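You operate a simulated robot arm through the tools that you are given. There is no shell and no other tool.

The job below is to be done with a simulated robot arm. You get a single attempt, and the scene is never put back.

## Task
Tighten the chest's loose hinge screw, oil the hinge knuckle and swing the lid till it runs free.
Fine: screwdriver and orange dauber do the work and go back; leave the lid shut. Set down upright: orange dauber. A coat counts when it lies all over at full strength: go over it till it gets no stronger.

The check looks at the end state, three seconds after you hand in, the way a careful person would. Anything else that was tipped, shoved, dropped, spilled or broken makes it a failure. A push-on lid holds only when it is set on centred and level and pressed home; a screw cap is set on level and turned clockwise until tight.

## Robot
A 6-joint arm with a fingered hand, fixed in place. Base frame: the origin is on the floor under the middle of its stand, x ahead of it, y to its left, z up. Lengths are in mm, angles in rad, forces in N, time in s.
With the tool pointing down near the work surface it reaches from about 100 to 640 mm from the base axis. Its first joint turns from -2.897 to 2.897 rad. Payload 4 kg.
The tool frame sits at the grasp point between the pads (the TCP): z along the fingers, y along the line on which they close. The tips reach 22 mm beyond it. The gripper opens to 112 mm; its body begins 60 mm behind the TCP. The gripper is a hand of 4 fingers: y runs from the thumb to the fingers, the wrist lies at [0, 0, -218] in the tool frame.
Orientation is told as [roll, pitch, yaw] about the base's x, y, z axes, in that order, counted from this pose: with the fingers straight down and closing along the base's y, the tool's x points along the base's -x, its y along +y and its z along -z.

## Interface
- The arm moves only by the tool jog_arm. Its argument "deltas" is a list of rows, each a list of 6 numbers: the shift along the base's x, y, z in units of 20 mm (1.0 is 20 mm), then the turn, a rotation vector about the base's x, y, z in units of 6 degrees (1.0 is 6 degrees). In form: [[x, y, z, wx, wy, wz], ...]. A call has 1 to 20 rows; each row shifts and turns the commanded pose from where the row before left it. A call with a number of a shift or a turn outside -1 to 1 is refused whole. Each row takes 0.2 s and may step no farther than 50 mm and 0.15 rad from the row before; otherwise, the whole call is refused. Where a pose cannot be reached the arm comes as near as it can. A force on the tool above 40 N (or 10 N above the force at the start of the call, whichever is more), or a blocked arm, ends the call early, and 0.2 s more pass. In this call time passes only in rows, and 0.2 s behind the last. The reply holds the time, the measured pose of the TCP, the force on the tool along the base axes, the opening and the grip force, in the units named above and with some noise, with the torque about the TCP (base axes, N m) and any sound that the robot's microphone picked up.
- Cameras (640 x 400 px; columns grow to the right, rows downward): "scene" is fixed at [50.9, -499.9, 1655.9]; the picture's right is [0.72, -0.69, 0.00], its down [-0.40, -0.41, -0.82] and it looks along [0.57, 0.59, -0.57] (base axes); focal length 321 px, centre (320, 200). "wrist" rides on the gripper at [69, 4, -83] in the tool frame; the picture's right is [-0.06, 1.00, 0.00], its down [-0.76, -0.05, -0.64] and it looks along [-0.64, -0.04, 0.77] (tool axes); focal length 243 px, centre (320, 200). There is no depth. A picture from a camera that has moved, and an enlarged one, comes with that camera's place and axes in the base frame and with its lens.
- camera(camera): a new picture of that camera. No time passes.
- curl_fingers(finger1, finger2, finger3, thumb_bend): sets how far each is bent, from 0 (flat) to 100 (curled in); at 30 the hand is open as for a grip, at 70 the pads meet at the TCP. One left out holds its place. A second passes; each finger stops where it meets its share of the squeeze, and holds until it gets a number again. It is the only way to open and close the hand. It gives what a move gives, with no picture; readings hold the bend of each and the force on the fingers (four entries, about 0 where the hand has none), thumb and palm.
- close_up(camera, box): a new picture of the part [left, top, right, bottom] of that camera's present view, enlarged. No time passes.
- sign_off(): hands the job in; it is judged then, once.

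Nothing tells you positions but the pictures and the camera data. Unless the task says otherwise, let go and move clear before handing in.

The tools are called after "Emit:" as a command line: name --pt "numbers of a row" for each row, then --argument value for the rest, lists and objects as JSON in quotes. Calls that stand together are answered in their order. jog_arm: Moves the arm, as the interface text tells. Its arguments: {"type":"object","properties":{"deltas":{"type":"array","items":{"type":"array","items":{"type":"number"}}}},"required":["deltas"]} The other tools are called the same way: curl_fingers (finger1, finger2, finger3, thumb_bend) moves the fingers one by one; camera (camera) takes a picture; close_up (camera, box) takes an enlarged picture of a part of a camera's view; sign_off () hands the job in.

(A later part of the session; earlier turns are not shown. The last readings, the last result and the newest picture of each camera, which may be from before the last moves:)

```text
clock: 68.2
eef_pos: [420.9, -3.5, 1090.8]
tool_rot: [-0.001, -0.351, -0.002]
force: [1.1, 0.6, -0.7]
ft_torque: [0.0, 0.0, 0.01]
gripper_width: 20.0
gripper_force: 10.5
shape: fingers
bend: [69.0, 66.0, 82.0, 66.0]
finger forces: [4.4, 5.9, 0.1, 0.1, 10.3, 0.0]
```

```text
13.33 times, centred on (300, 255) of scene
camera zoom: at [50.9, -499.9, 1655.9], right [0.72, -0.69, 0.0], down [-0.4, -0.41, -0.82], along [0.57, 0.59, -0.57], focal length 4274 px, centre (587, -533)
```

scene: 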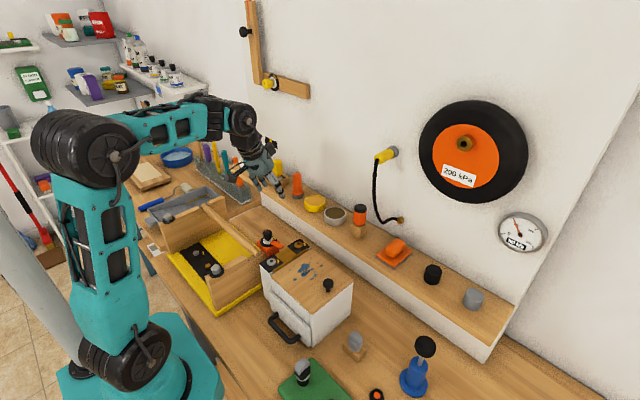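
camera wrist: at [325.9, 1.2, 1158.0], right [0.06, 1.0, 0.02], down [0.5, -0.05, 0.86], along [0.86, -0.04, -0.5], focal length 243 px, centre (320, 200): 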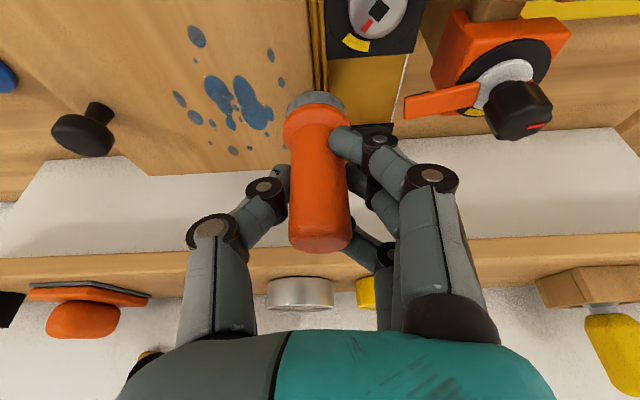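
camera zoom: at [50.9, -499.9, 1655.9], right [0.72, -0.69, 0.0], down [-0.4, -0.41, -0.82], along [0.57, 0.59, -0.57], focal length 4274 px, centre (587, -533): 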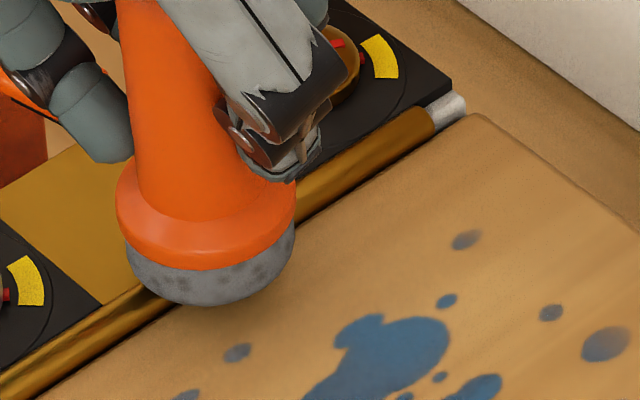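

Emit:
jog_arm --pt "0 0 -0.1 0 0 0" --pt "0 0 -0.08 0 0 0"

```text
clock: 68.8
eef_pos: [419.1, -3.1, 1088.0]
tool_rot: [-0.002, -0.348, 0.0]
force: [0.3, 0.3, -0.4]
ft_torque: [0.01, 0.0, -0.03]
gripper_width: 19.8
gripper_force: 10.4
shape: fingers
bend: [69.0, 66.0, 82.0, 66.0]
finger forces: [4.4, 6.0, 0.2, 0.0, 10.3, 0.1]
```

Emit:
jog_arm --pt "0 0 -0.08 0 0 0" --pt "0 0 -0.08 0 0 0"

Emit:
close_up --camera "scene" --box '[280, 240, 320, 270]'

```text
clock: 69.4
eef_pos: [419.8, -4.1, 1085.2]
tool_rot: [-0.001, -0.349, -0.002]
force: [0.6, 0.6, -0.5]
ft_torque: [-0.01, 0.0, 0.01]
gripper_width: 19.9
gripper_force: 9.9
shape: fingers
bend: [69.0, 66.0, 82.0, 66.0]
finger forces: [4.5, 6.1, 0.1, 0.0, 10.4, 0.0]
```

```text
13.33 times, centred on (300, 255) of scene
camera zoom: at [50.9, -499.9, 1655.9], right [0.72, -0.69, 0.0], down [-0.4, -0.41, -0.82], along [0.57, 0.59, -0.57], focal length 4274 px, centre (587, -533)
```

zoom: 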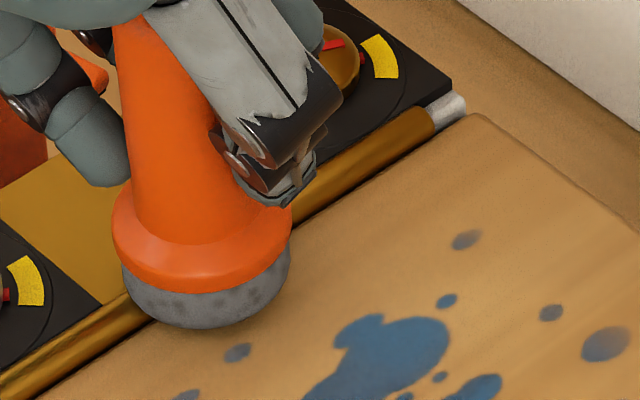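

Emit:
jog_arm --pt "0 0 -0.08 0 0 0" --pt "0 0 -0.06 0 0 0"

```text
clock: 70.0
eef_pos: [419.4, -3.9, 1081.7]
tool_rot: [-0.003, -0.352, -0.001]
force: [1.6, 0.8, 6.0]
ft_torque: [0.07, 0.02, 0.01]
gripper_width: 19.9
gripper_force: 12.1
shape: fingers
bend: [70.0, 67.0, 82.0, 67.0]
finger forces: [5.5, 6.5, 0.6, 0.0, 10.9, 0.0]
```

There's contact at about 6 N. I'll sweep along the knuckle toward the near end.

Emit:
jog_arm --pt "-0.4 0 0 0 0 0" --pt "-0.5 0 0 0 0 0" --pt "-0.5 0 0 0 0 0" --pt "-0.5 0 0 0 0 0" --pt "-0.5 0 0 0 0 0" --pt "-0.4 0 0 0 0 0"

Emit:
close_up --camera "scene" --box '[255, 225, 345, 285]'

```text
clock: 71.4
eef_pos: [364.0, -3.1, 1080.9]
tool_rot: [0.0, -0.347, -0.001]
force: [1.2, -1.4, 3.6]
ft_torque: [-0.09, -0.16, -0.06]
gripper_width: 17.8
gripper_force: 11.6
shape: fingers
bend: [69.0, 69.0, 82.0, 68.0]
finger forces: [4.2, 6.6, 0.0, 0.1, 12.4, 0.1]
```

```text
6.67 times, centred on (300, 255) of scene
camera zoom: at [50.9, -499.9, 1655.9], right [0.72, -0.69, 0.0], down [-0.4, -0.41, -0.82], along [0.57, 0.59, -0.57], focal length 2137 px, centre (453, -167)
```

zoom: 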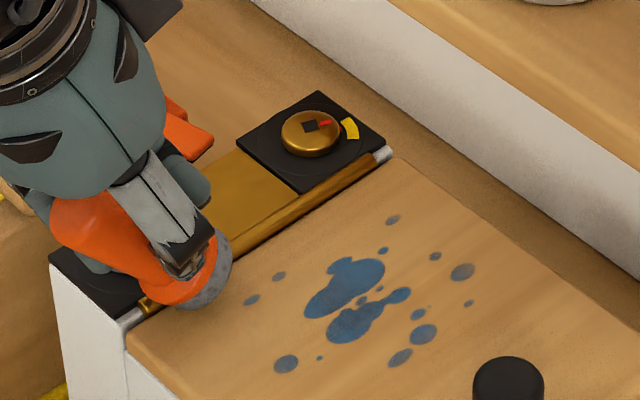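

Emit:
camera --camera "wrist"

Emit:
close_up --camera "scene" --box '[255, 240, 305, 280]'

```text
taken
camera wrist: at [270.3, 1.0, 1137.2], right [0.06, 1.0, 0.02], down [0.5, -0.05, 0.86], along [0.86, -0.04, -0.5], focal length 243 px, centre (320, 200)
```

wrist: 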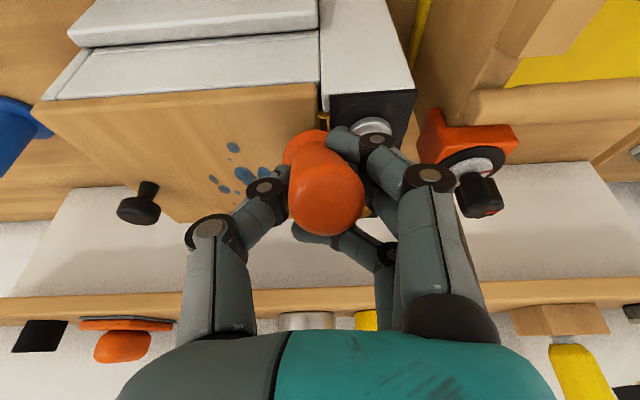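

```text
10.00 times, centred on (280, 260) of scene
camera zoom: at [50.9, -499.9, 1655.9], right [0.72, -0.69, 0.0], down [-0.4, -0.41, -0.82], along [0.57, 0.59, -0.57], focal length 3206 px, centre (720, -400)
```

zoom: 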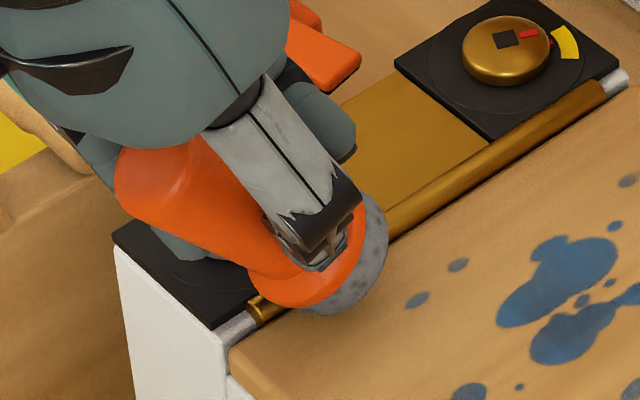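

The dauber pivoted in the pinch grip while dragging; felt friction is high. I'll roll it back upright by moving toward +x with the felt still touching, following its arc.

Emit:
jog_arm --pt "0.25 0 0.03 0 0 0" --pt "0.25 0 0.05 0 0 0" --pt "0.25 0 0.05 0 0 0" --pt "0.2 0 0.05 0 0 0"

Emit:
camera --camera "wrist"

Emit:
close_up --camera "scene" --box '[255, 230, 305, 270]'

```text
clock: 72.4
eef_pos: [383.0, -4.3, 1084.9]
tool_rot: [-0.002, -0.35, -0.001]
force: [-0.9, 0.3, -0.3]
ft_torque: [0.01, -0.02, 0.01]
gripper_width: 17.3
gripper_force: 9.6
shape: fingers
bend: [71.0, 69.0, 82.0, 68.0]
finger forces: [4.6, 5.6, 0.1, 0.0, 8.9, 0.1]
```

```text
taken
camera wrist: at [288.7, 0.7, 1140.5], right [0.06, 1.0, 0.02], down [0.5, -0.05, 0.86], along [0.86, -0.04, -0.5], focal length 243 px, centre (320, 200)
```

wrist: 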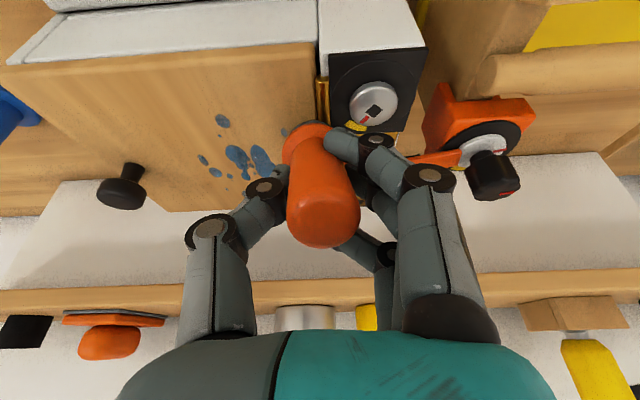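

```text
10.00 times, centred on (280, 250) of scene
camera zoom: at [50.9, -499.9, 1655.9], right [0.72, -0.69, 0.0], down [-0.4, -0.41, -0.82], along [0.57, 0.59, -0.57], focal length 3206 px, centre (720, -300)
```

zoom: 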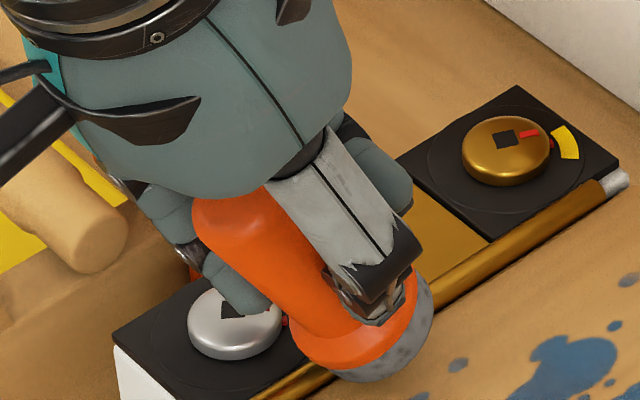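

It's partly upright. I'll re-establish light contact and continue.

Emit:
jog_arm --pt "0.05 0 -0.12 0 0 0" --pt "0.25 0 -0.02 0 0 0" --pt "0.25 0 0.04 0 0 0" --pt "0.25 0 0.03 0 0 0"

Emit:
camera --camera "wrist"

Emit:
close_up --camera "scene" --box '[260, 225, 310, 265]'

```text
clock: 73.4
eef_pos: [398.4, -3.6, 1085.1]
tool_rot: [-0.002, -0.349, -0.001]
force: [0.4, -0.3, 0.3]
ft_torque: [-0.02, 0.02, 0.0]
gripper_width: 17.7
gripper_force: 9.5
shape: fingers
bend: [71.0, 69.0, 82.0, 68.0]
finger forces: [4.5, 5.7, 0.0, 0.0, 8.8, 0.1]
```

```text
taken
camera wrist: at [305.0, 0.9, 1139.7], right [0.06, 1.0, 0.02], down [0.5, -0.05, 0.87], along [0.86, -0.04, -0.5], focal length 243 px, centre (320, 200)
```

wrist: 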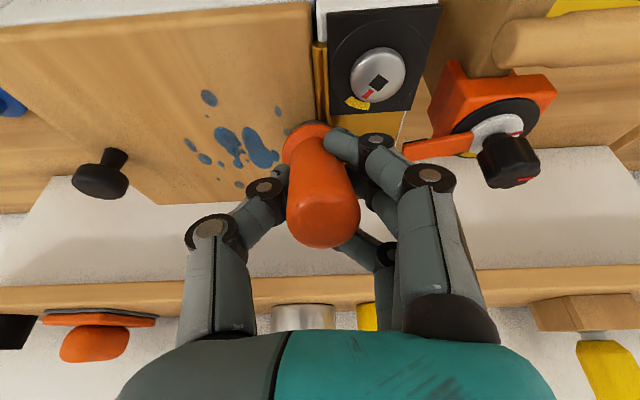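

```text
10.00 times, centred on (285, 245) of scene
camera zoom: at [50.9, -499.9, 1655.9], right [0.72, -0.69, 0.0], down [-0.4, -0.41, -0.82], along [0.57, 0.59, -0.57], focal length 3206 px, centre (670, -250)
```

zoom: 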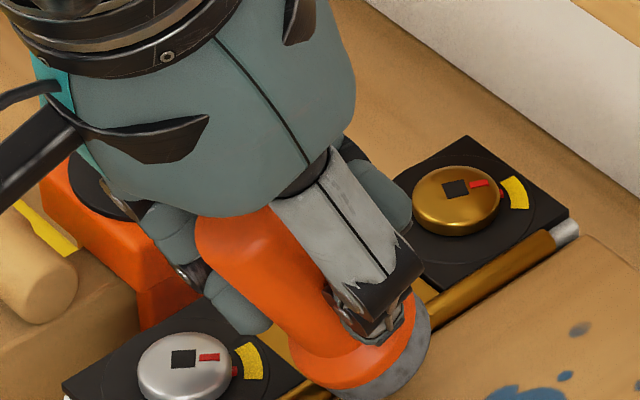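

Emit:
jog_arm --pt "0 0 -0.15 0 0 0" --pt "0 0 -0.1 0 0 0"

```text
clock: 74.0
eef_pos: [399.9, -3.6, 1079.1]
tool_rot: [-0.002, -0.353, -0.002]
force: [0.7, 0.8, 12.8]
ft_torque: [-0.05, -0.03, 0.01]
gripper_width: 17.1
gripper_force: 11.6
shape: fingers
bend: [71.0, 69.0, 82.0, 68.0]
finger forces: [4.1, 7.0, 0.0, 0.0, 12.6, 0.1]
```

Emit:
jog_arm --pt "0.2 0 0.03 0 0 0" --pt "0.2 0 0.03 0 0 0" --pt "0.2 0 0.03 0 0 0" --pt "0.2 0 0.03 0 0 0"

Emit:
camera --camera "wrist"

Emit:
close_up --camera "scene" --box '[260, 225, 310, 265]'

```text
clock: 75.0
eef_pos: [415.2, -1.8, 1080.7]
tool_rot: [-0.002, -0.348, 0.0]
force: [-1.6, 0.1, 2.7]
ft_torque: [0.03, 0.05, 0.0]
gripper_width: 16.8
gripper_force: 9.6
shape: fingers
bend: [71.0, 69.0, 82.0, 68.0]
finger forces: [4.4, 5.6, 0.1, 0.0, 9.2, 0.0]
```

```text
taken
camera wrist: at [321.8, 2.0, 1135.7], right [0.06, 1.0, 0.02], down [0.5, -0.05, 0.86], along [0.86, -0.04, -0.5], focal length 243 px, centre (320, 200)
```

wrist: 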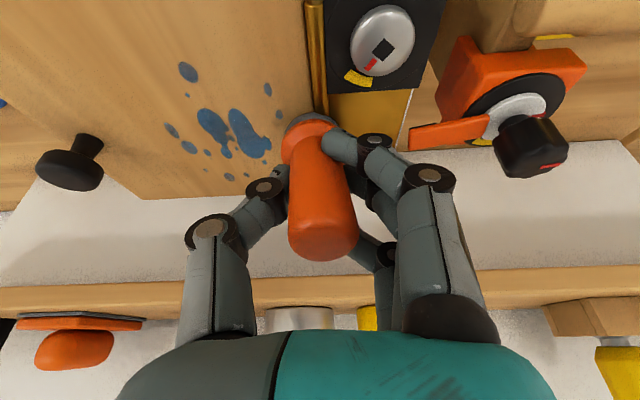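

```text
10.00 times, centred on (285, 245) of scene
camera zoom: at [50.9, -499.9, 1655.9], right [0.72, -0.69, 0.0], down [-0.4, -0.41, -0.82], along [0.57, 0.59, -0.57], focal length 3206 px, centre (670, -250)
```

zoom: 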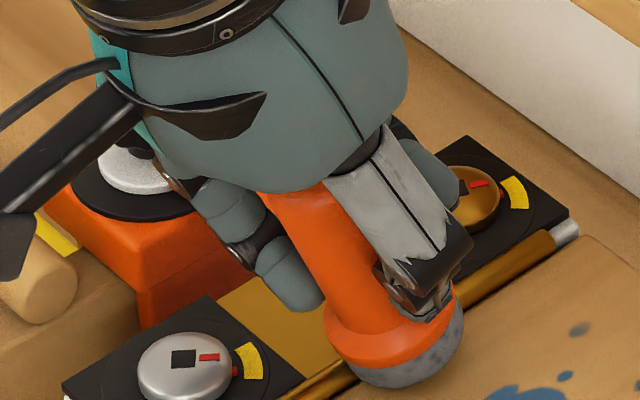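

Emit:
jog_arm --pt "0 0 -0.1 0 0 0" --pt "0.2 0 0.02 0 0 0" --pt "0.2 0 0.02 0 0 0" --pt "0.15 0 0.02 0 0 0"

Emit:
camera --camera "wrist"

Emit:
close_up --camera "scene" --box '[260, 225, 310, 265]'

```text
clock: 76.0
eef_pos: [425.5, -3.2, 1080.8]
tool_rot: [-0.001, -0.349, 0.0]
force: [0.5, 0.6, -0.7]
ft_torque: [-0.01, -0.03, -0.02]
gripper_width: 17.2
gripper_force: 9.9
shape: fingers
bend: [71.0, 69.0, 82.0, 68.0]
finger forces: [4.0, 6.2, 0.0, 0.0, 8.7, 0.1]
```

```text
taken
camera wrist: at [331.6, 1.1, 1136.3], right [0.06, 1.0, 0.02], down [0.5, -0.05, 0.86], along [0.86, -0.04, -0.5], focal length 243 px, centre (320, 200)
```

wrist: 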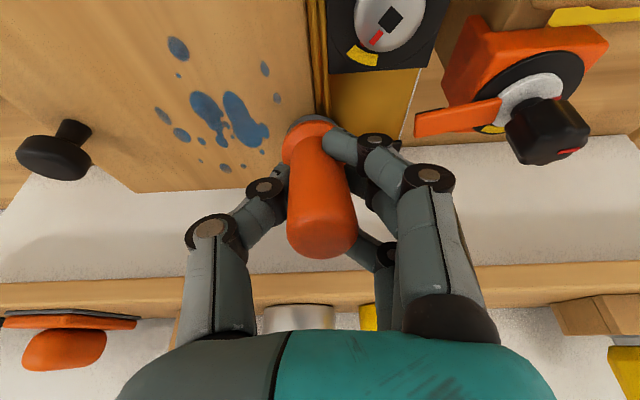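

```text
10.00 times, centred on (285, 245) of scene
camera zoom: at [50.9, -499.9, 1655.9], right [0.72, -0.69, 0.0], down [-0.4, -0.41, -0.82], along [0.57, 0.59, -0.57], focal length 3206 px, centre (670, -250)
```

zoom: 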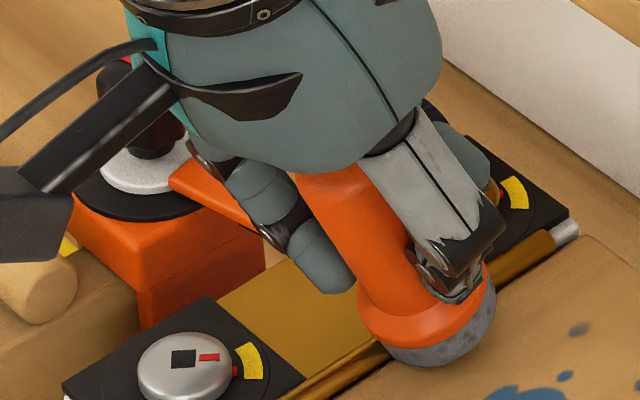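

Emit:
close_up --camera "wrist" --box '[280, 0, 400, 130]'

Emit:
close_up --camera "scene" --box '[270, 235, 345, 285]'

```text
3.08 times, centred on (340, 65) of wrist
camera zoom: at [331.6, 1.1, 1136.3], right [0.06, 1.0, 0.02], down [0.5, -0.05, 0.86], along [0.86, -0.04, -0.5], focal length 746 px, centre (258, 615)
```

zoom: 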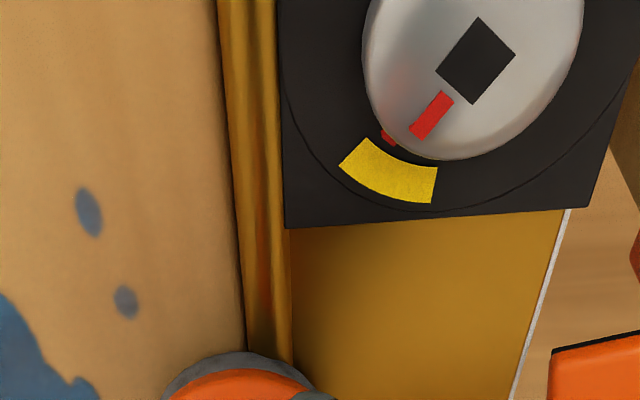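

```text
8.00 times, centred on (308, 260) of scene
camera zoom: at [50.9, -499.9, 1655.9], right [0.72, -0.69, 0.0], down [-0.4, -0.41, -0.82], along [0.57, 0.59, -0.57], focal length 2564 px, centre (420, -280)
```

zoom: 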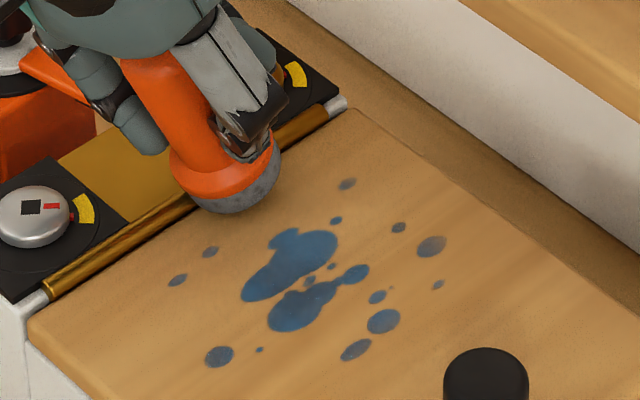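

Emit:
close_up --camera "scene" --box '[262, 248, 292, 268]'

Emit:
close_up --camera "scene" --box '[253, 232, 303, 267]'

```text
16.00 times, centred on (277, 258) of scene
camera zoom: at [50.9, -499.9, 1655.9], right [0.72, -0.69, 0.0], down [-0.4, -0.41, -0.82], along [0.57, 0.59, -0.57], focal length 5129 px, centre (1008, -728)
```

zoom: 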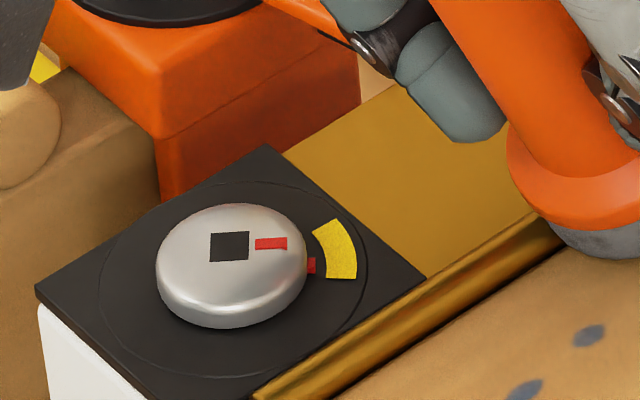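

```text
11.43 times, centred on (278, 250) of scene
camera zoom: at [50.9, -499.9, 1655.9], right [0.72, -0.69, 0.0], down [-0.4, -0.41, -0.82], along [0.57, 0.59, -0.57], focal length 3664 px, centre (800, -366)
```

zoom: 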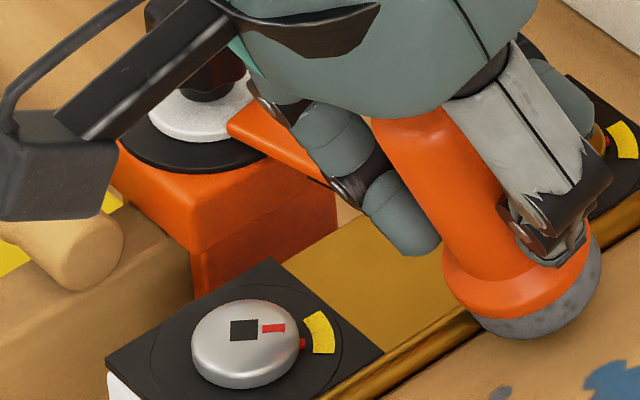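

The dauber is still tilted about 20° the same way the hand leans. Standing the hand upright will bring the dauber upright and give a better grip line, so I'll lift slightly and do that.

Emit:
jog_arm --pt "0 0 0.5 0 0 0" --pt "0 0 0.3 0 1 0" --pt "0 0 0 0 1 0" --pt "0 0 0 0 1 0" --pt "0 0 0 0 0.33 0"

Emit:
camera --camera "wrist"

Emit:
close_up --camera "scene" --box '[250, 205, 350, 285]'

```text
clock: 77.2
eef_pos: [425.1, -4.0, 1097.1]
tool_rot: [-0.001, 0.001, -0.001]
force: [-0.5, 0.1, 0.1]
ft_torque: [0.01, 0.02, 0.01]
gripper_width: 17.3
gripper_force: 9.4
shape: fingers
bend: [71.0, 69.0, 82.0, 68.0]
finger forces: [3.8, 6.1, 0.0, 0.1, 8.7, 0.0]
```

```text
taken
camera wrist: at [355.4, 1.1, 1180.7], right [0.07, 1.0, 0.0], down [0.77, -0.05, 0.64], along [0.64, -0.04, -0.77], focal length 243 px, centre (320, 200)
```

wrist: 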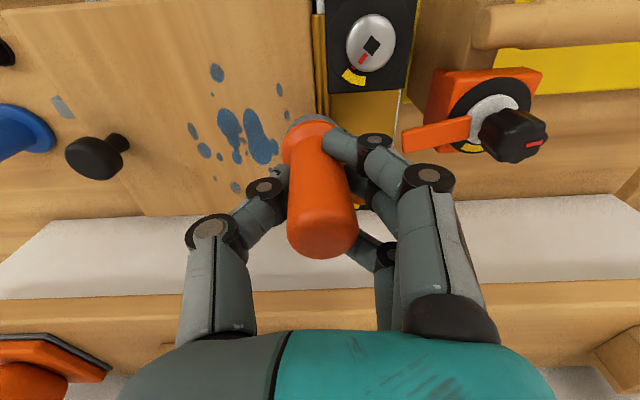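

```text
5.00 times, centred on (300, 245) of scene
camera zoom: at [50.9, -499.9, 1655.9], right [0.72, -0.69, 0.0], down [-0.4, -0.41, -0.82], along [0.57, 0.59, -0.57], focal length 1603 px, centre (420, -25)
```

zoom: 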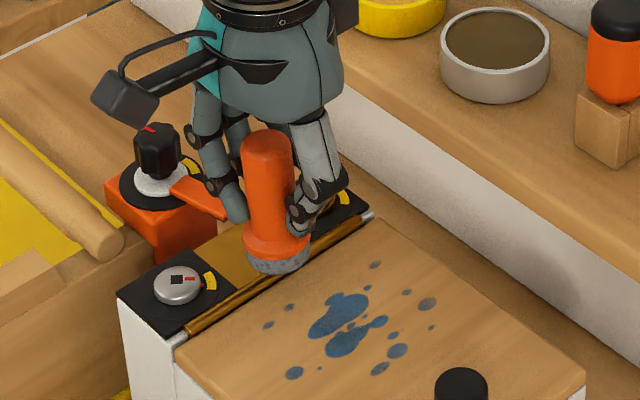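

The dauber is upright again. Rather than dragging, I'll dab: first find the contact height here and look for any change on the knuckle.

Emit:
jog_arm --pt "0 0.12 -0.3 0 0 0" --pt "0 0 -0.2 0 0 0" --pt "0 0 -0.1 0 0 0"

Emit:
close_up --camera "scene" --box '[260, 225, 345, 285]'

Emit:
close_up --camera "wrist" --box '[270, 0, 390, 150]'

```text
clock: 78.0
eef_pos: [427.2, -1.0, 1085.7]
tool_rot: [-0.002, -0.001, -0.001]
force: [0.4, 0.7, 0.0]
ft_torque: [-0.02, 0.02, -0.01]
gripper_width: 17.0
gripper_force: 9.7
shape: fingers
bend: [71.0, 69.0, 82.0, 68.0]
finger forces: [3.9, 6.1, 0.1, 0.0, 8.7, 0.1]
```

```text
6.67 times, centred on (302, 255) of scene
camera zoom: at [50.9, -499.9, 1655.9], right [0.72, -0.69, 0.0], down [-0.4, -0.41, -0.82], along [0.57, 0.59, -0.57], focal length 2137 px, centre (437, -167)
```

zoom: 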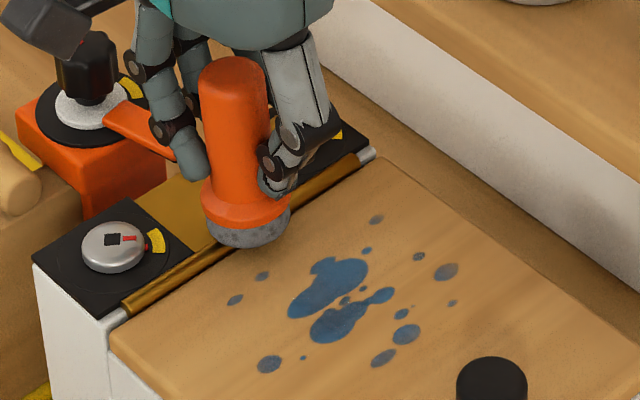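

```text
2.67 times, centred on (330, 75) of wrist
camera zoom: at [357.1, 4.0, 1168.9], right [0.07, 1.0, 0.0], down [0.76, -0.05, 0.64], along [0.64, -0.04, -0.77], focal length 647 px, centre (293, 533)
```

zoom: 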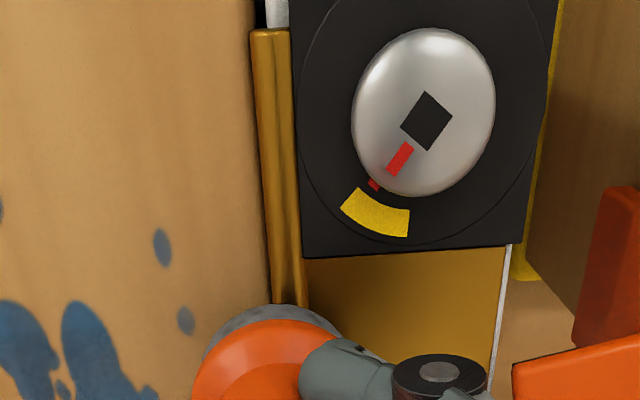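

Emit:
jog_arm --pt "0 0 -0.1 0 0 0" --pt "0 0 -0.1 0 0 0"

```text
clock: 78.6
eef_pos: [427.8, -0.4, 1080.0]
tool_rot: [-0.001, 0.002, -0.002]
force: [0.3, -0.3, 0.4]
ft_torque: [-0.03, -0.01, -0.02]
gripper_width: 16.9
gripper_force: 9.3
shape: fingers
bend: [71.0, 69.0, 82.0, 68.0]
finger forces: [3.9, 6.1, 0.1, 0.0, 8.7, 0.0]
```

Emit:
jog_arm --pt "0 -0.03 -0.1 0 0 0" --pt "0 0 -0.08 0 0 0"

Emit:
close_up --camera "scene" --box '[260, 225, 345, 285]'

```text
clock: 79.2
eef_pos: [426.7, -1.9, 1075.8]
tool_rot: [-0.003, -0.003, -0.001]
force: [-0.4, -0.5, 3.7]
ft_torque: [0.04, 0.03, 0.0]
gripper_width: 16.8
gripper_force: 9.8
shape: fingers
bend: [71.0, 69.0, 82.0, 68.0]
finger forces: [4.1, 6.0, 0.0, 0.1, 9.7, 0.0]
```

```text
6.67 times, centred on (302, 255) of scene
camera zoom: at [50.9, -499.9, 1655.9], right [0.72, -0.69, 0.0], down [-0.4, -0.41, -0.82], along [0.57, 0.59, -0.57], focal length 2137 px, centre (437, -167)
```

zoom: 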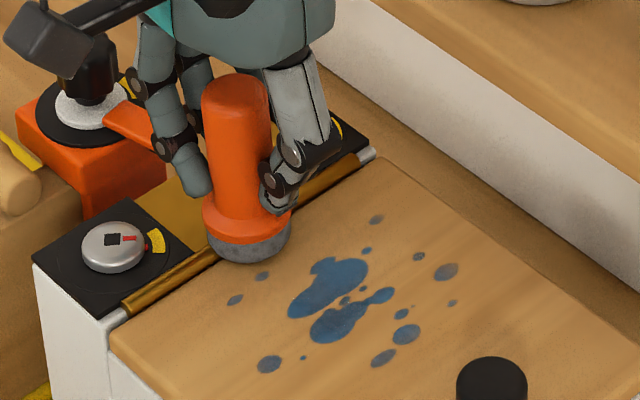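

Emit:
jog_arm --pt "0 0 -0.06 0 0 0" --pt "0 0 0.3 0 0 0" --pt "0 0 -0.3 0 0 0" --pt "0 0 0.3 0 0 0" --pt "0 0 -0.3 0 0 0" --pt "0 0 0.5 0 0 0" --pt "1 0 0.5 0 0 0" --pt "1 0 0 0 0 0"

Emit:
close_up --camera "scene" --box '[260, 225, 345, 285]'

Emit:
close_up --camera "wrist" --box '[270, 0, 390, 150]'

```text
clock: 81.0
eef_pos: [466.0, -2.2, 1094.4]
tool_rot: [-0.001, 0.001, -0.001]
force: [0.2, 0.0, -0.3]
ft_torque: [0.0, 0.02, -0.05]
gripper_width: 17.2
gripper_force: 10.0
shape: fingers
bend: [71.0, 69.0, 82.0, 67.0]
finger forces: [4.1, 6.0, 0.1, 0.0, 8.9, 0.1]
```

```text
6.67 times, centred on (302, 255) of scene
camera zoom: at [50.9, -499.9, 1655.9], right [0.72, -0.69, 0.0], down [-0.4, -0.41, -0.82], along [0.57, 0.59, -0.57], focal length 2137 px, centre (437, -167)
```

zoom: 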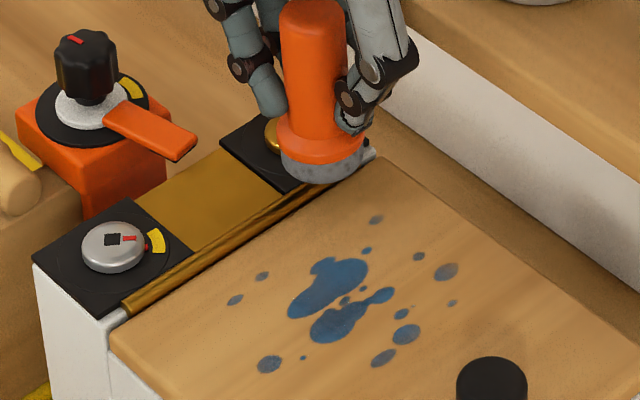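

```text
2.67 times, centred on (330, 75) of wrist
camera zoom: at [396.1, 2.5, 1178.7], right [0.07, 1.0, 0.0], down [0.76, -0.05, 0.64], along [0.64, -0.04, -0.77], focal length 647 px, centre (293, 533)
```

zoom: 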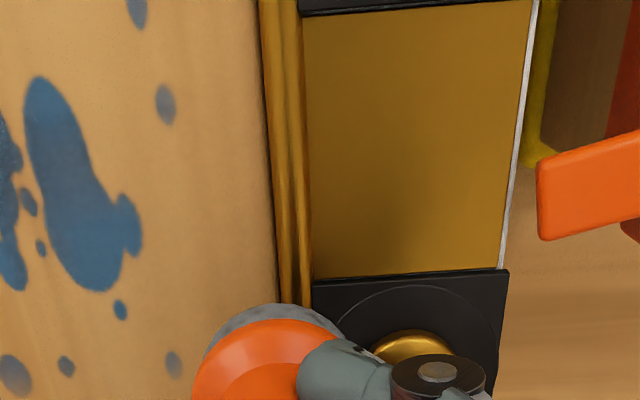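

Emit:
close_up --camera "scene" --box '[272, 248, 304, 274]'

Emit:
close_up --camera "wrist" --box '[305, 0, 365, 60]'

Emit:
close_up --camera "wrist" --box '[300, 55, 350, 120]'

```text
15.38 times, centred on (288, 261) of scene
camera zoom: at [50.9, -499.9, 1655.9], right [0.72, -0.69, 0.0], down [-0.4, -0.41, -0.82], along [0.57, 0.59, -0.57], focal length 4932 px, centre (812, -738)
```

zoom: 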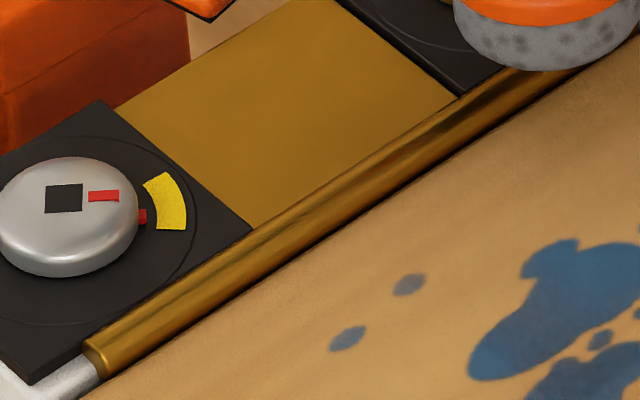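

```text
6.67 times, centred on (335, 30) of wrist
camera zoom: at [396.1, 2.5, 1178.7], right [0.07, 1.0, 0.0], down [0.76, -0.05, 0.64], along [0.64, -0.04, -0.77], focal length 1618 px, centre (220, 1333)
```

zoom: 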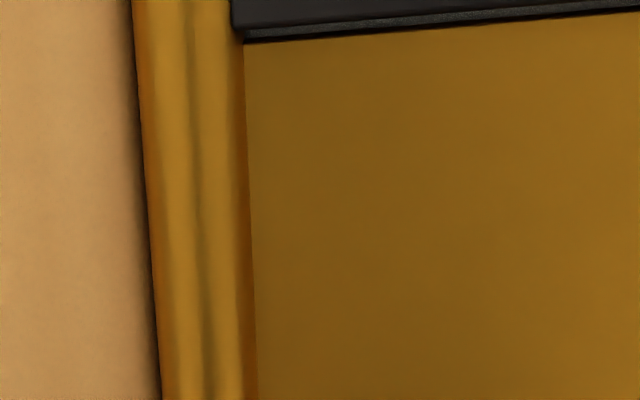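

```text
6.15 times, centred on (325, 88) of wrist
camera zoom: at [396.1, 2.5, 1178.7], right [0.07, 1.0, 0.0], down [0.76, -0.05, 0.64], along [0.64, -0.04, -0.77], focal length 1493 px, centre (289, 892)
```

zoom: 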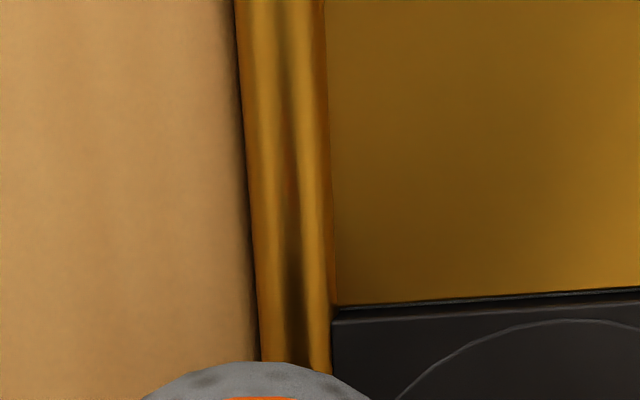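

The barrel is reflective brass, so a coat is hard to judge. I'll raise the hand to the same spot as before the first contact and take the same close-up for comparison.

Emit:
jog_arm --pt "-0.7 0.1 1 0 0 0" --pt "-0.8 0.1 1 0 0 0" --pt "-0.8 0 1 0 0 0" --pt "0 0 0.8 0 0 0"

Emit:
close_up --camera "scene" --box '[270, 235, 345, 285]'

Emit:
close_up --camera "scene" --box '[255, 200, 335, 260]'

Emit:
camera --camera "wrist"

```text
clock: 82.0
eef_pos: [416.4, 3.2, 1172.2]
tool_rot: [0.0, -0.001, -0.003]
force: [0.8, -0.7, -0.4]
ft_torque: [0.01, -0.02, 0.01]
gripper_width: 17.0
gripper_force: 9.7
shape: fingers
bend: [71.0, 69.0, 82.0, 67.0]
finger forces: [4.1, 5.9, 0.0, 0.1, 8.9, 0.0]
```

```text
8.00 times, centred on (308, 260) of scene
camera zoom: at [50.9, -499.9, 1655.9], right [0.72, -0.69, 0.0], down [-0.4, -0.41, -0.82], along [0.57, 0.59, -0.57], focal length 2564 px, centre (420, -280)
```

zoom: 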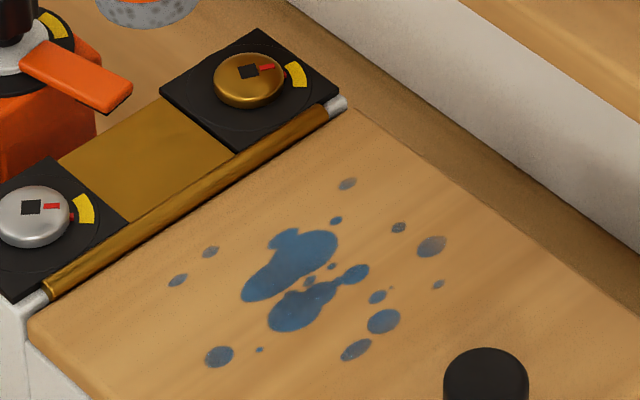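

```text
6.67 times, centred on (295, 230) of scene
camera zoom: at [50.9, -499.9, 1655.9], right [0.72, -0.69, 0.0], down [-0.4, -0.41, -0.82], along [0.57, 0.59, -0.57], focal length 2137 px, centre (487, 0)
```

zoom: 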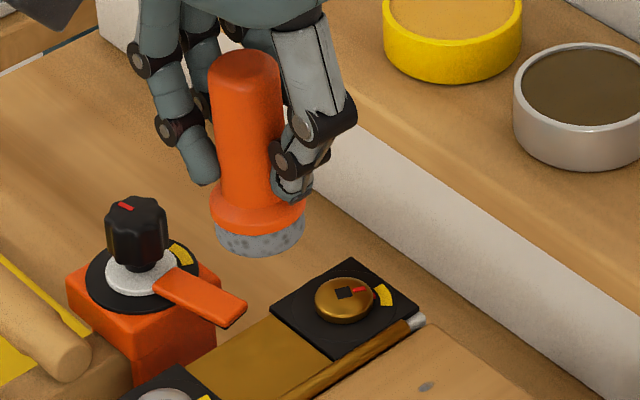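

```text
taken
camera wrist: at [347.8, 7.8, 1255.3], right [0.07, 1.0, 0.0], down [0.77, -0.05, 0.64], along [0.64, -0.04, -0.77], focal length 243 px, centre (320, 200)
```

wrist: 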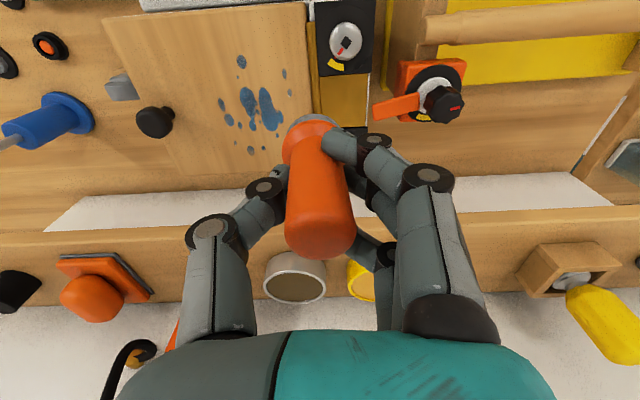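

No visible coat has appeared, and the felt looks dry. I'll look closely at the tins on the shelf.

Emit:
close_up --camera "scene" --box '[300, 190, 350, 230]'

Emit:
close_up --camera "scene" --box '[225, 145, 305, 205]'

Emit:
close_up --camera "wrist" --box '[240, 230, 400, 330]'

Emit:
close_up --camera "scene" --box '[275, 215, 310, 245]'

```text
10.00 times, centred on (325, 210) of scene
camera zoom: at [50.9, -499.9, 1655.9], right [0.72, -0.69, 0.0], down [-0.4, -0.41, -0.82], along [0.57, 0.59, -0.57], focal length 3206 px, centre (270, 100)
```

zoom: 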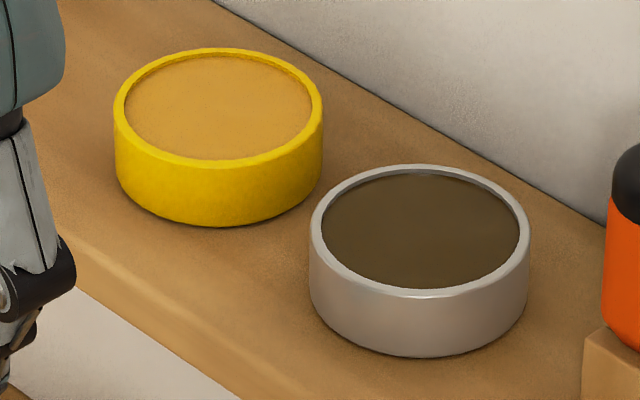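

```text
6.67 times, centred on (265, 175) of scene
camera zoom: at [50.9, -499.9, 1655.9], right [0.72, -0.69, 0.0], down [-0.4, -0.41, -0.82], along [0.57, 0.59, -0.57], focal length 2137 px, centre (687, 367)
```

zoom: 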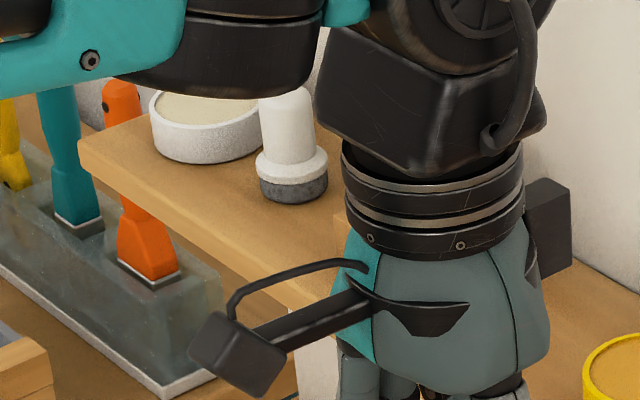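

```text
4.00 times, centred on (320, 280) of wrist
camera zoom: at [347.8, 7.8, 1255.3], right [0.07, 1.0, 0.0], down [0.77, -0.05, 0.64], along [0.64, -0.04, -0.77], focal length 970 px, centre (320, -120)
```

zoom: 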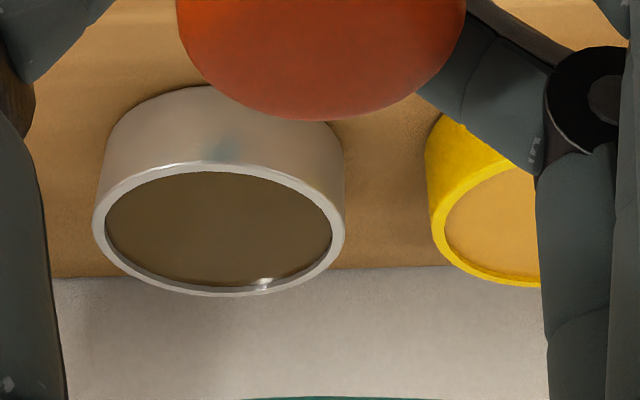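

```text
13.33 times, centred on (292, 230) of scene
camera zoom: at [50.9, -499.9, 1655.9], right [0.72, -0.69, 0.0], down [-0.4, -0.41, -0.82], along [0.57, 0.59, -0.57], focal length 4274 px, centre (687, -200)
```

zoom: 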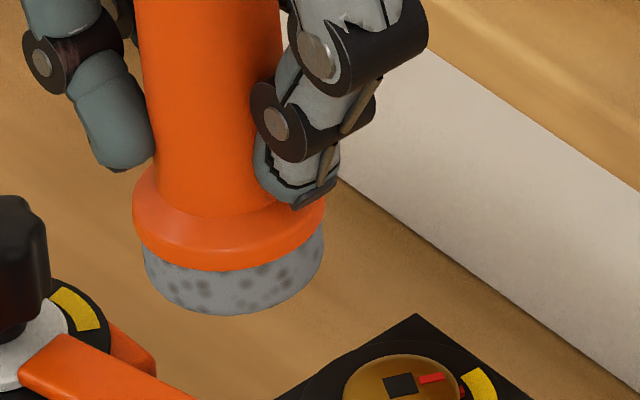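

The metal tin holds a dark glossy liquid with a highlight, which must be the oil, while the yellow tin is matte wax. The felt is dry, so I'll carry the dauber over the oil tin at about (561, -30), rim z≈1130.

Emit:
jog_arm --pt "0.5 0 1 0 0 0" --pt "1 -0.2 0.2 0 0 0" --pt "1 -0.3 0 0 0 0" --pt "1 -0.3 0 0 0 0" --pt "1 -0.3 0 0 0 0" --pt "1 -0.2 0 0 0 0" --pt "0.7 -0.2 0 0 0 0" --pt "0.6 0 0 0 0 0"

Emit:
camera --camera "wrist"

Emit:
close_up --camera "scene" --box '[280, 130, 400, 240]'

```text
clock: 83.8
eef_pos: [554.7, -29.3, 1194.8]
tool_rot: [-0.003, -0.001, -0.002]
force: [0.6, -0.7, 0.1]
ft_torque: [0.0, -0.01, -0.01]
gripper_width: 17.1
gripper_force: 9.4
shape: fingers
bend: [71.0, 69.0, 82.0, 67.0]
finger forces: [4.1, 6.0, 0.1, 0.0, 8.8, 0.0]
```

```text
taken
camera wrist: at [484.7, -24.8, 1279.7], right [0.07, 1.0, 0.0], down [0.76, -0.05, 0.64], along [0.64, -0.04, -0.77], focal length 243 px, centre (320, 200)
```

wrist: 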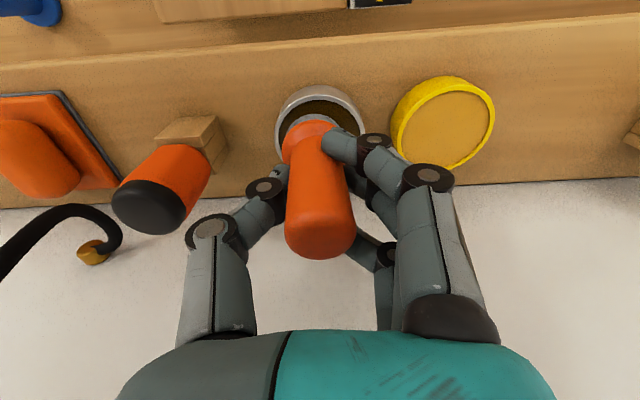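

```text
3.64 times, centred on (340, 185) of scene
camera zoom: at [50.9, -499.9, 1655.9], right [0.72, -0.69, 0.0], down [-0.4, -0.41, -0.82], along [0.57, 0.59, -0.57], focal length 1166 px, centre (247, 254)
```

zoom: 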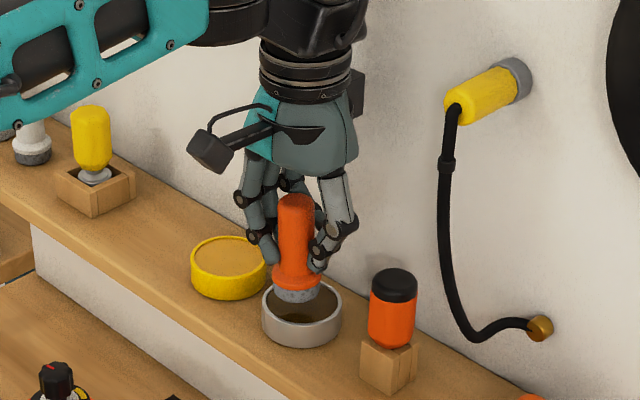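

The dauber is over the tin, a few mm off centre. I'll correct that and lower toward the rim.

Emit:
jog_arm --pt "0.2 0.16 -0.2 0 0 0" --pt "0 0 -0.4 0 0 0"

Emit:
close_up --camera "wrist" --box '[250, 60, 390, 180]'

Emit:
close_up --camera "scene" --box '[310, 180, 360, 230]'

```text
clock: 84.4
eef_pos: [560.4, -25.1, 1183.6]
tool_rot: [-0.002, 0.001, -0.002]
force: [0.1, -0.2, -1.8]
ft_torque: [0.02, -0.02, 0.0]
gripper_width: 17.0
gripper_force: 9.6
shape: fingers
bend: [71.0, 69.0, 82.0, 67.0]
finger forces: [4.1, 5.9, 0.1, 0.1, 8.8, 0.0]
```

```text
3.33 times, centred on (320, 120) of wrist
camera zoom: at [489.7, -20.5, 1267.6], right [0.07, 1.0, 0.0], down [0.76, -0.05, 0.64], along [0.64, -0.04, -0.77], focal length 809 px, centre (320, 467)
```

zoom: 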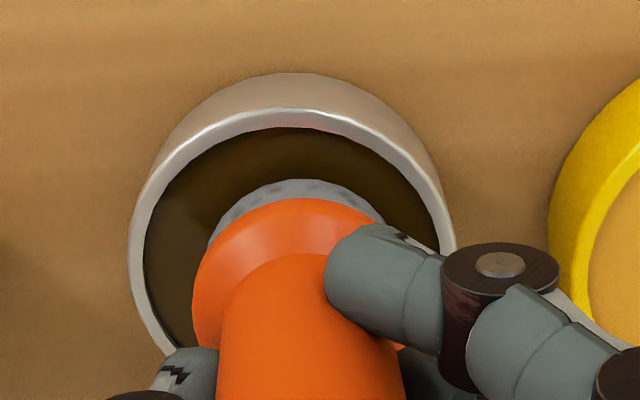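

```text
8.00 times, centred on (335, 205) of scene
camera zoom: at [50.9, -499.9, 1655.9], right [0.72, -0.69, 0.0], down [-0.4, -0.41, -0.82], along [0.57, 0.59, -0.57], focal length 2564 px, centre (200, 160)
```

zoom: 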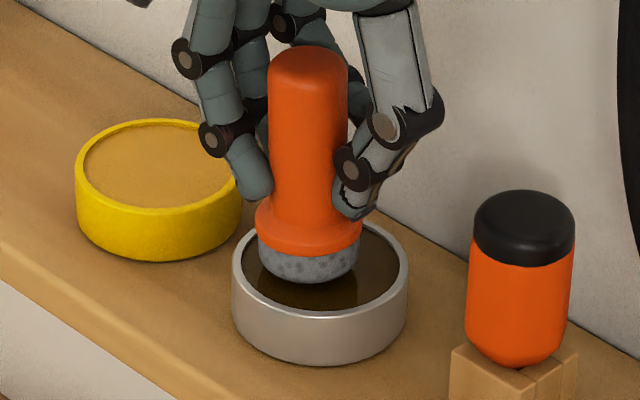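

Emit:
jog_arm --pt "0 0 -0.2 0 0 0" --pt "0 0 -0.2 0 0 0"

Emit:
close_up --camera "scene" --box '[310, 180, 360, 230]'

Emit:
close_up --camera "wrist" --box '[250, 60, 390, 180]'

```text
clock: 85.0
eef_pos: [558.4, -25.0, 1177.0]
tool_rot: [-0.002, -0.005, -0.001]
force: [1.5, -0.1, 19.9]
ft_torque: [-0.04, 0.04, 0.01]
gripper_width: 16.4
gripper_force: 13.0
shape: fingers
bend: [72.0, 70.0, 82.0, 68.0]
finger forces: [5.3, 8.1, 0.0, 0.1, 13.0, 0.0]
```

```text
8.00 times, centred on (335, 205) of scene
camera zoom: at [50.9, -499.9, 1655.9], right [0.72, -0.69, 0.0], down [-0.4, -0.41, -0.82], along [0.57, 0.59, -0.57], focal length 2564 px, centre (200, 160)
```

zoom: 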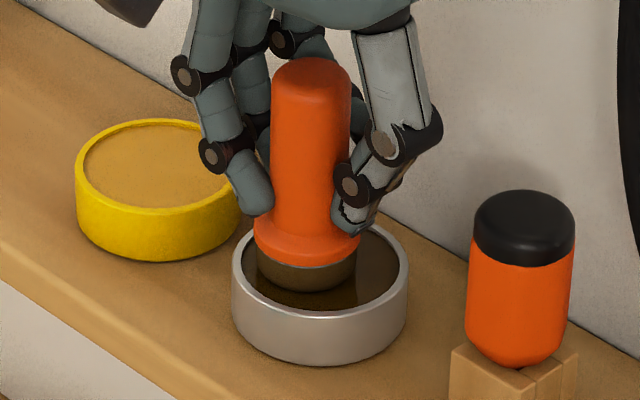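

```text
3.33 times, centred on (320, 120) of wrist
camera zoom: at [488.7, -20.8, 1261.4], right [0.07, 1.0, 0.0], down [0.76, -0.05, 0.65], along [0.65, -0.04, -0.76], focal length 809 px, centre (320, 467)
```

zoom: 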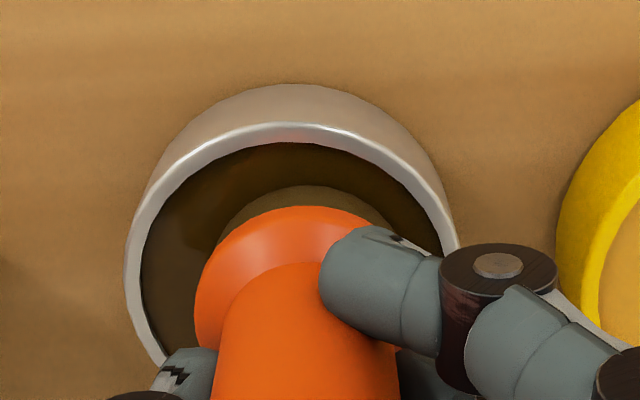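

The felt turned brown as it touched the oil, so it's loaded. I'll lift straight up and return to the hinge.

Emit:
jog_arm --pt "0 0 0.4 0 0 0" --pt "0 0 0.8 0 0 0" --pt "-0.8 0.1 0 0 0 0" --pt "-1 0.2 0 0 0 0" --pt "-1 0.2 0 0 0 0" --pt "-1 0.2 0 0 0 0" --pt "-1 0.2 0 0 0 0" --pt "-1 0.2 0 0 0 0" --pt "-1 0.1 -0.5 0 0 0" --pt "-1 0 -0.7 0 0 0" --pt "-1 0 -0.8 0 0 0" --pt "-0.8 0 -1 0 0 0" --pt "0 0 -0.8 0 0 0"

Emit:
camera --camera "wrist"

Emit:
close_up --camera "scene" --box '[240, 210, 340, 290]'

```text
clock: 87.8
eef_pos: [365.6, 1.8, 1124.7]
tool_rot: [-0.002, -0.002, -0.002]
force: [-0.9, 0.4, -0.6]
ft_torque: [-0.01, 0.0, 0.01]
gripper_width: 17.0
gripper_force: 9.5
shape: fingers
bend: [71.0, 69.0, 82.0, 68.0]
finger forces: [4.3, 5.8, 0.0, 0.0, 9.1, 0.0]
```

```text
taken
camera wrist: at [296.5, 6.0, 1208.8], right [0.07, 1.0, 0.0], down [0.76, -0.05, 0.64], along [0.64, -0.04, -0.77], focal length 243 px, centre (320, 200)
```

wrist: 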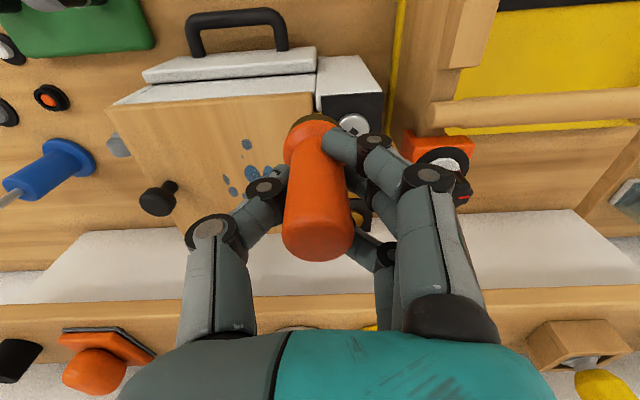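

```text
5.00 times, centred on (290, 250) of scene
camera zoom: at [50.9, -499.9, 1655.9], right [0.72, -0.69, 0.0], down [-0.4, -0.41, -0.82], along [0.57, 0.59, -0.57], focal length 1603 px, centre (470, -50)
```

zoom: 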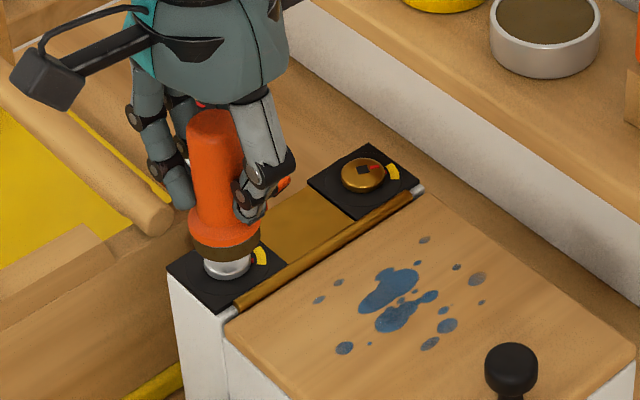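

Emit:
close_up --camera "wrist" --box '[260, 60, 400, 180]'

Emit:
close_up --camera "scene" --box '[262, 235, 302, 275]'

```text
3.33 times, centred on (330, 120) of wrist
camera zoom: at [296.5, 6.0, 1208.8], right [0.07, 1.0, 0.0], down [0.76, -0.05, 0.64], along [0.64, -0.04, -0.77], focal length 809 px, centre (287, 467)
```

zoom: 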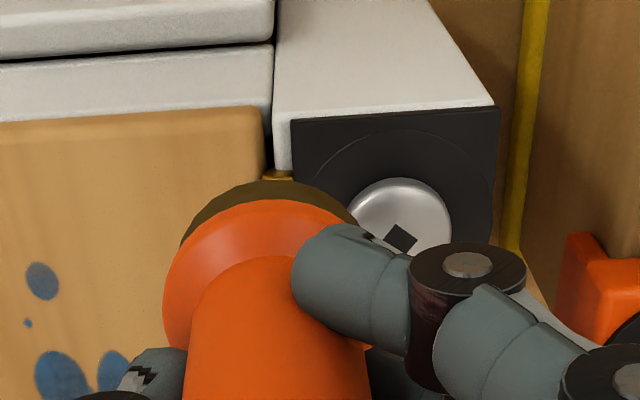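

```text
10.00 times, centred on (282, 255) of scene
camera zoom: at [50.9, -499.9, 1655.9], right [0.72, -0.69, 0.0], down [-0.4, -0.41, -0.82], along [0.57, 0.59, -0.57], focal length 3206 px, centre (700, -350)
```

zoom: 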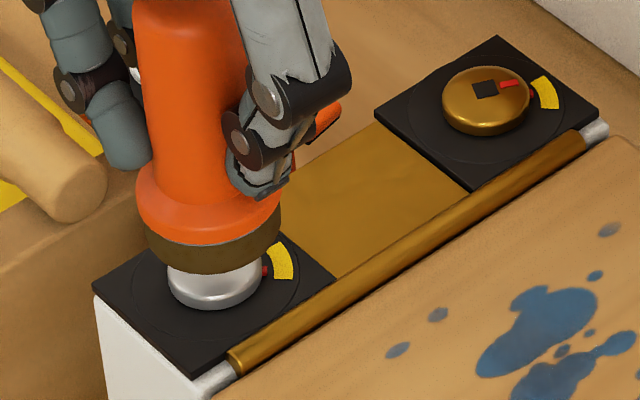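

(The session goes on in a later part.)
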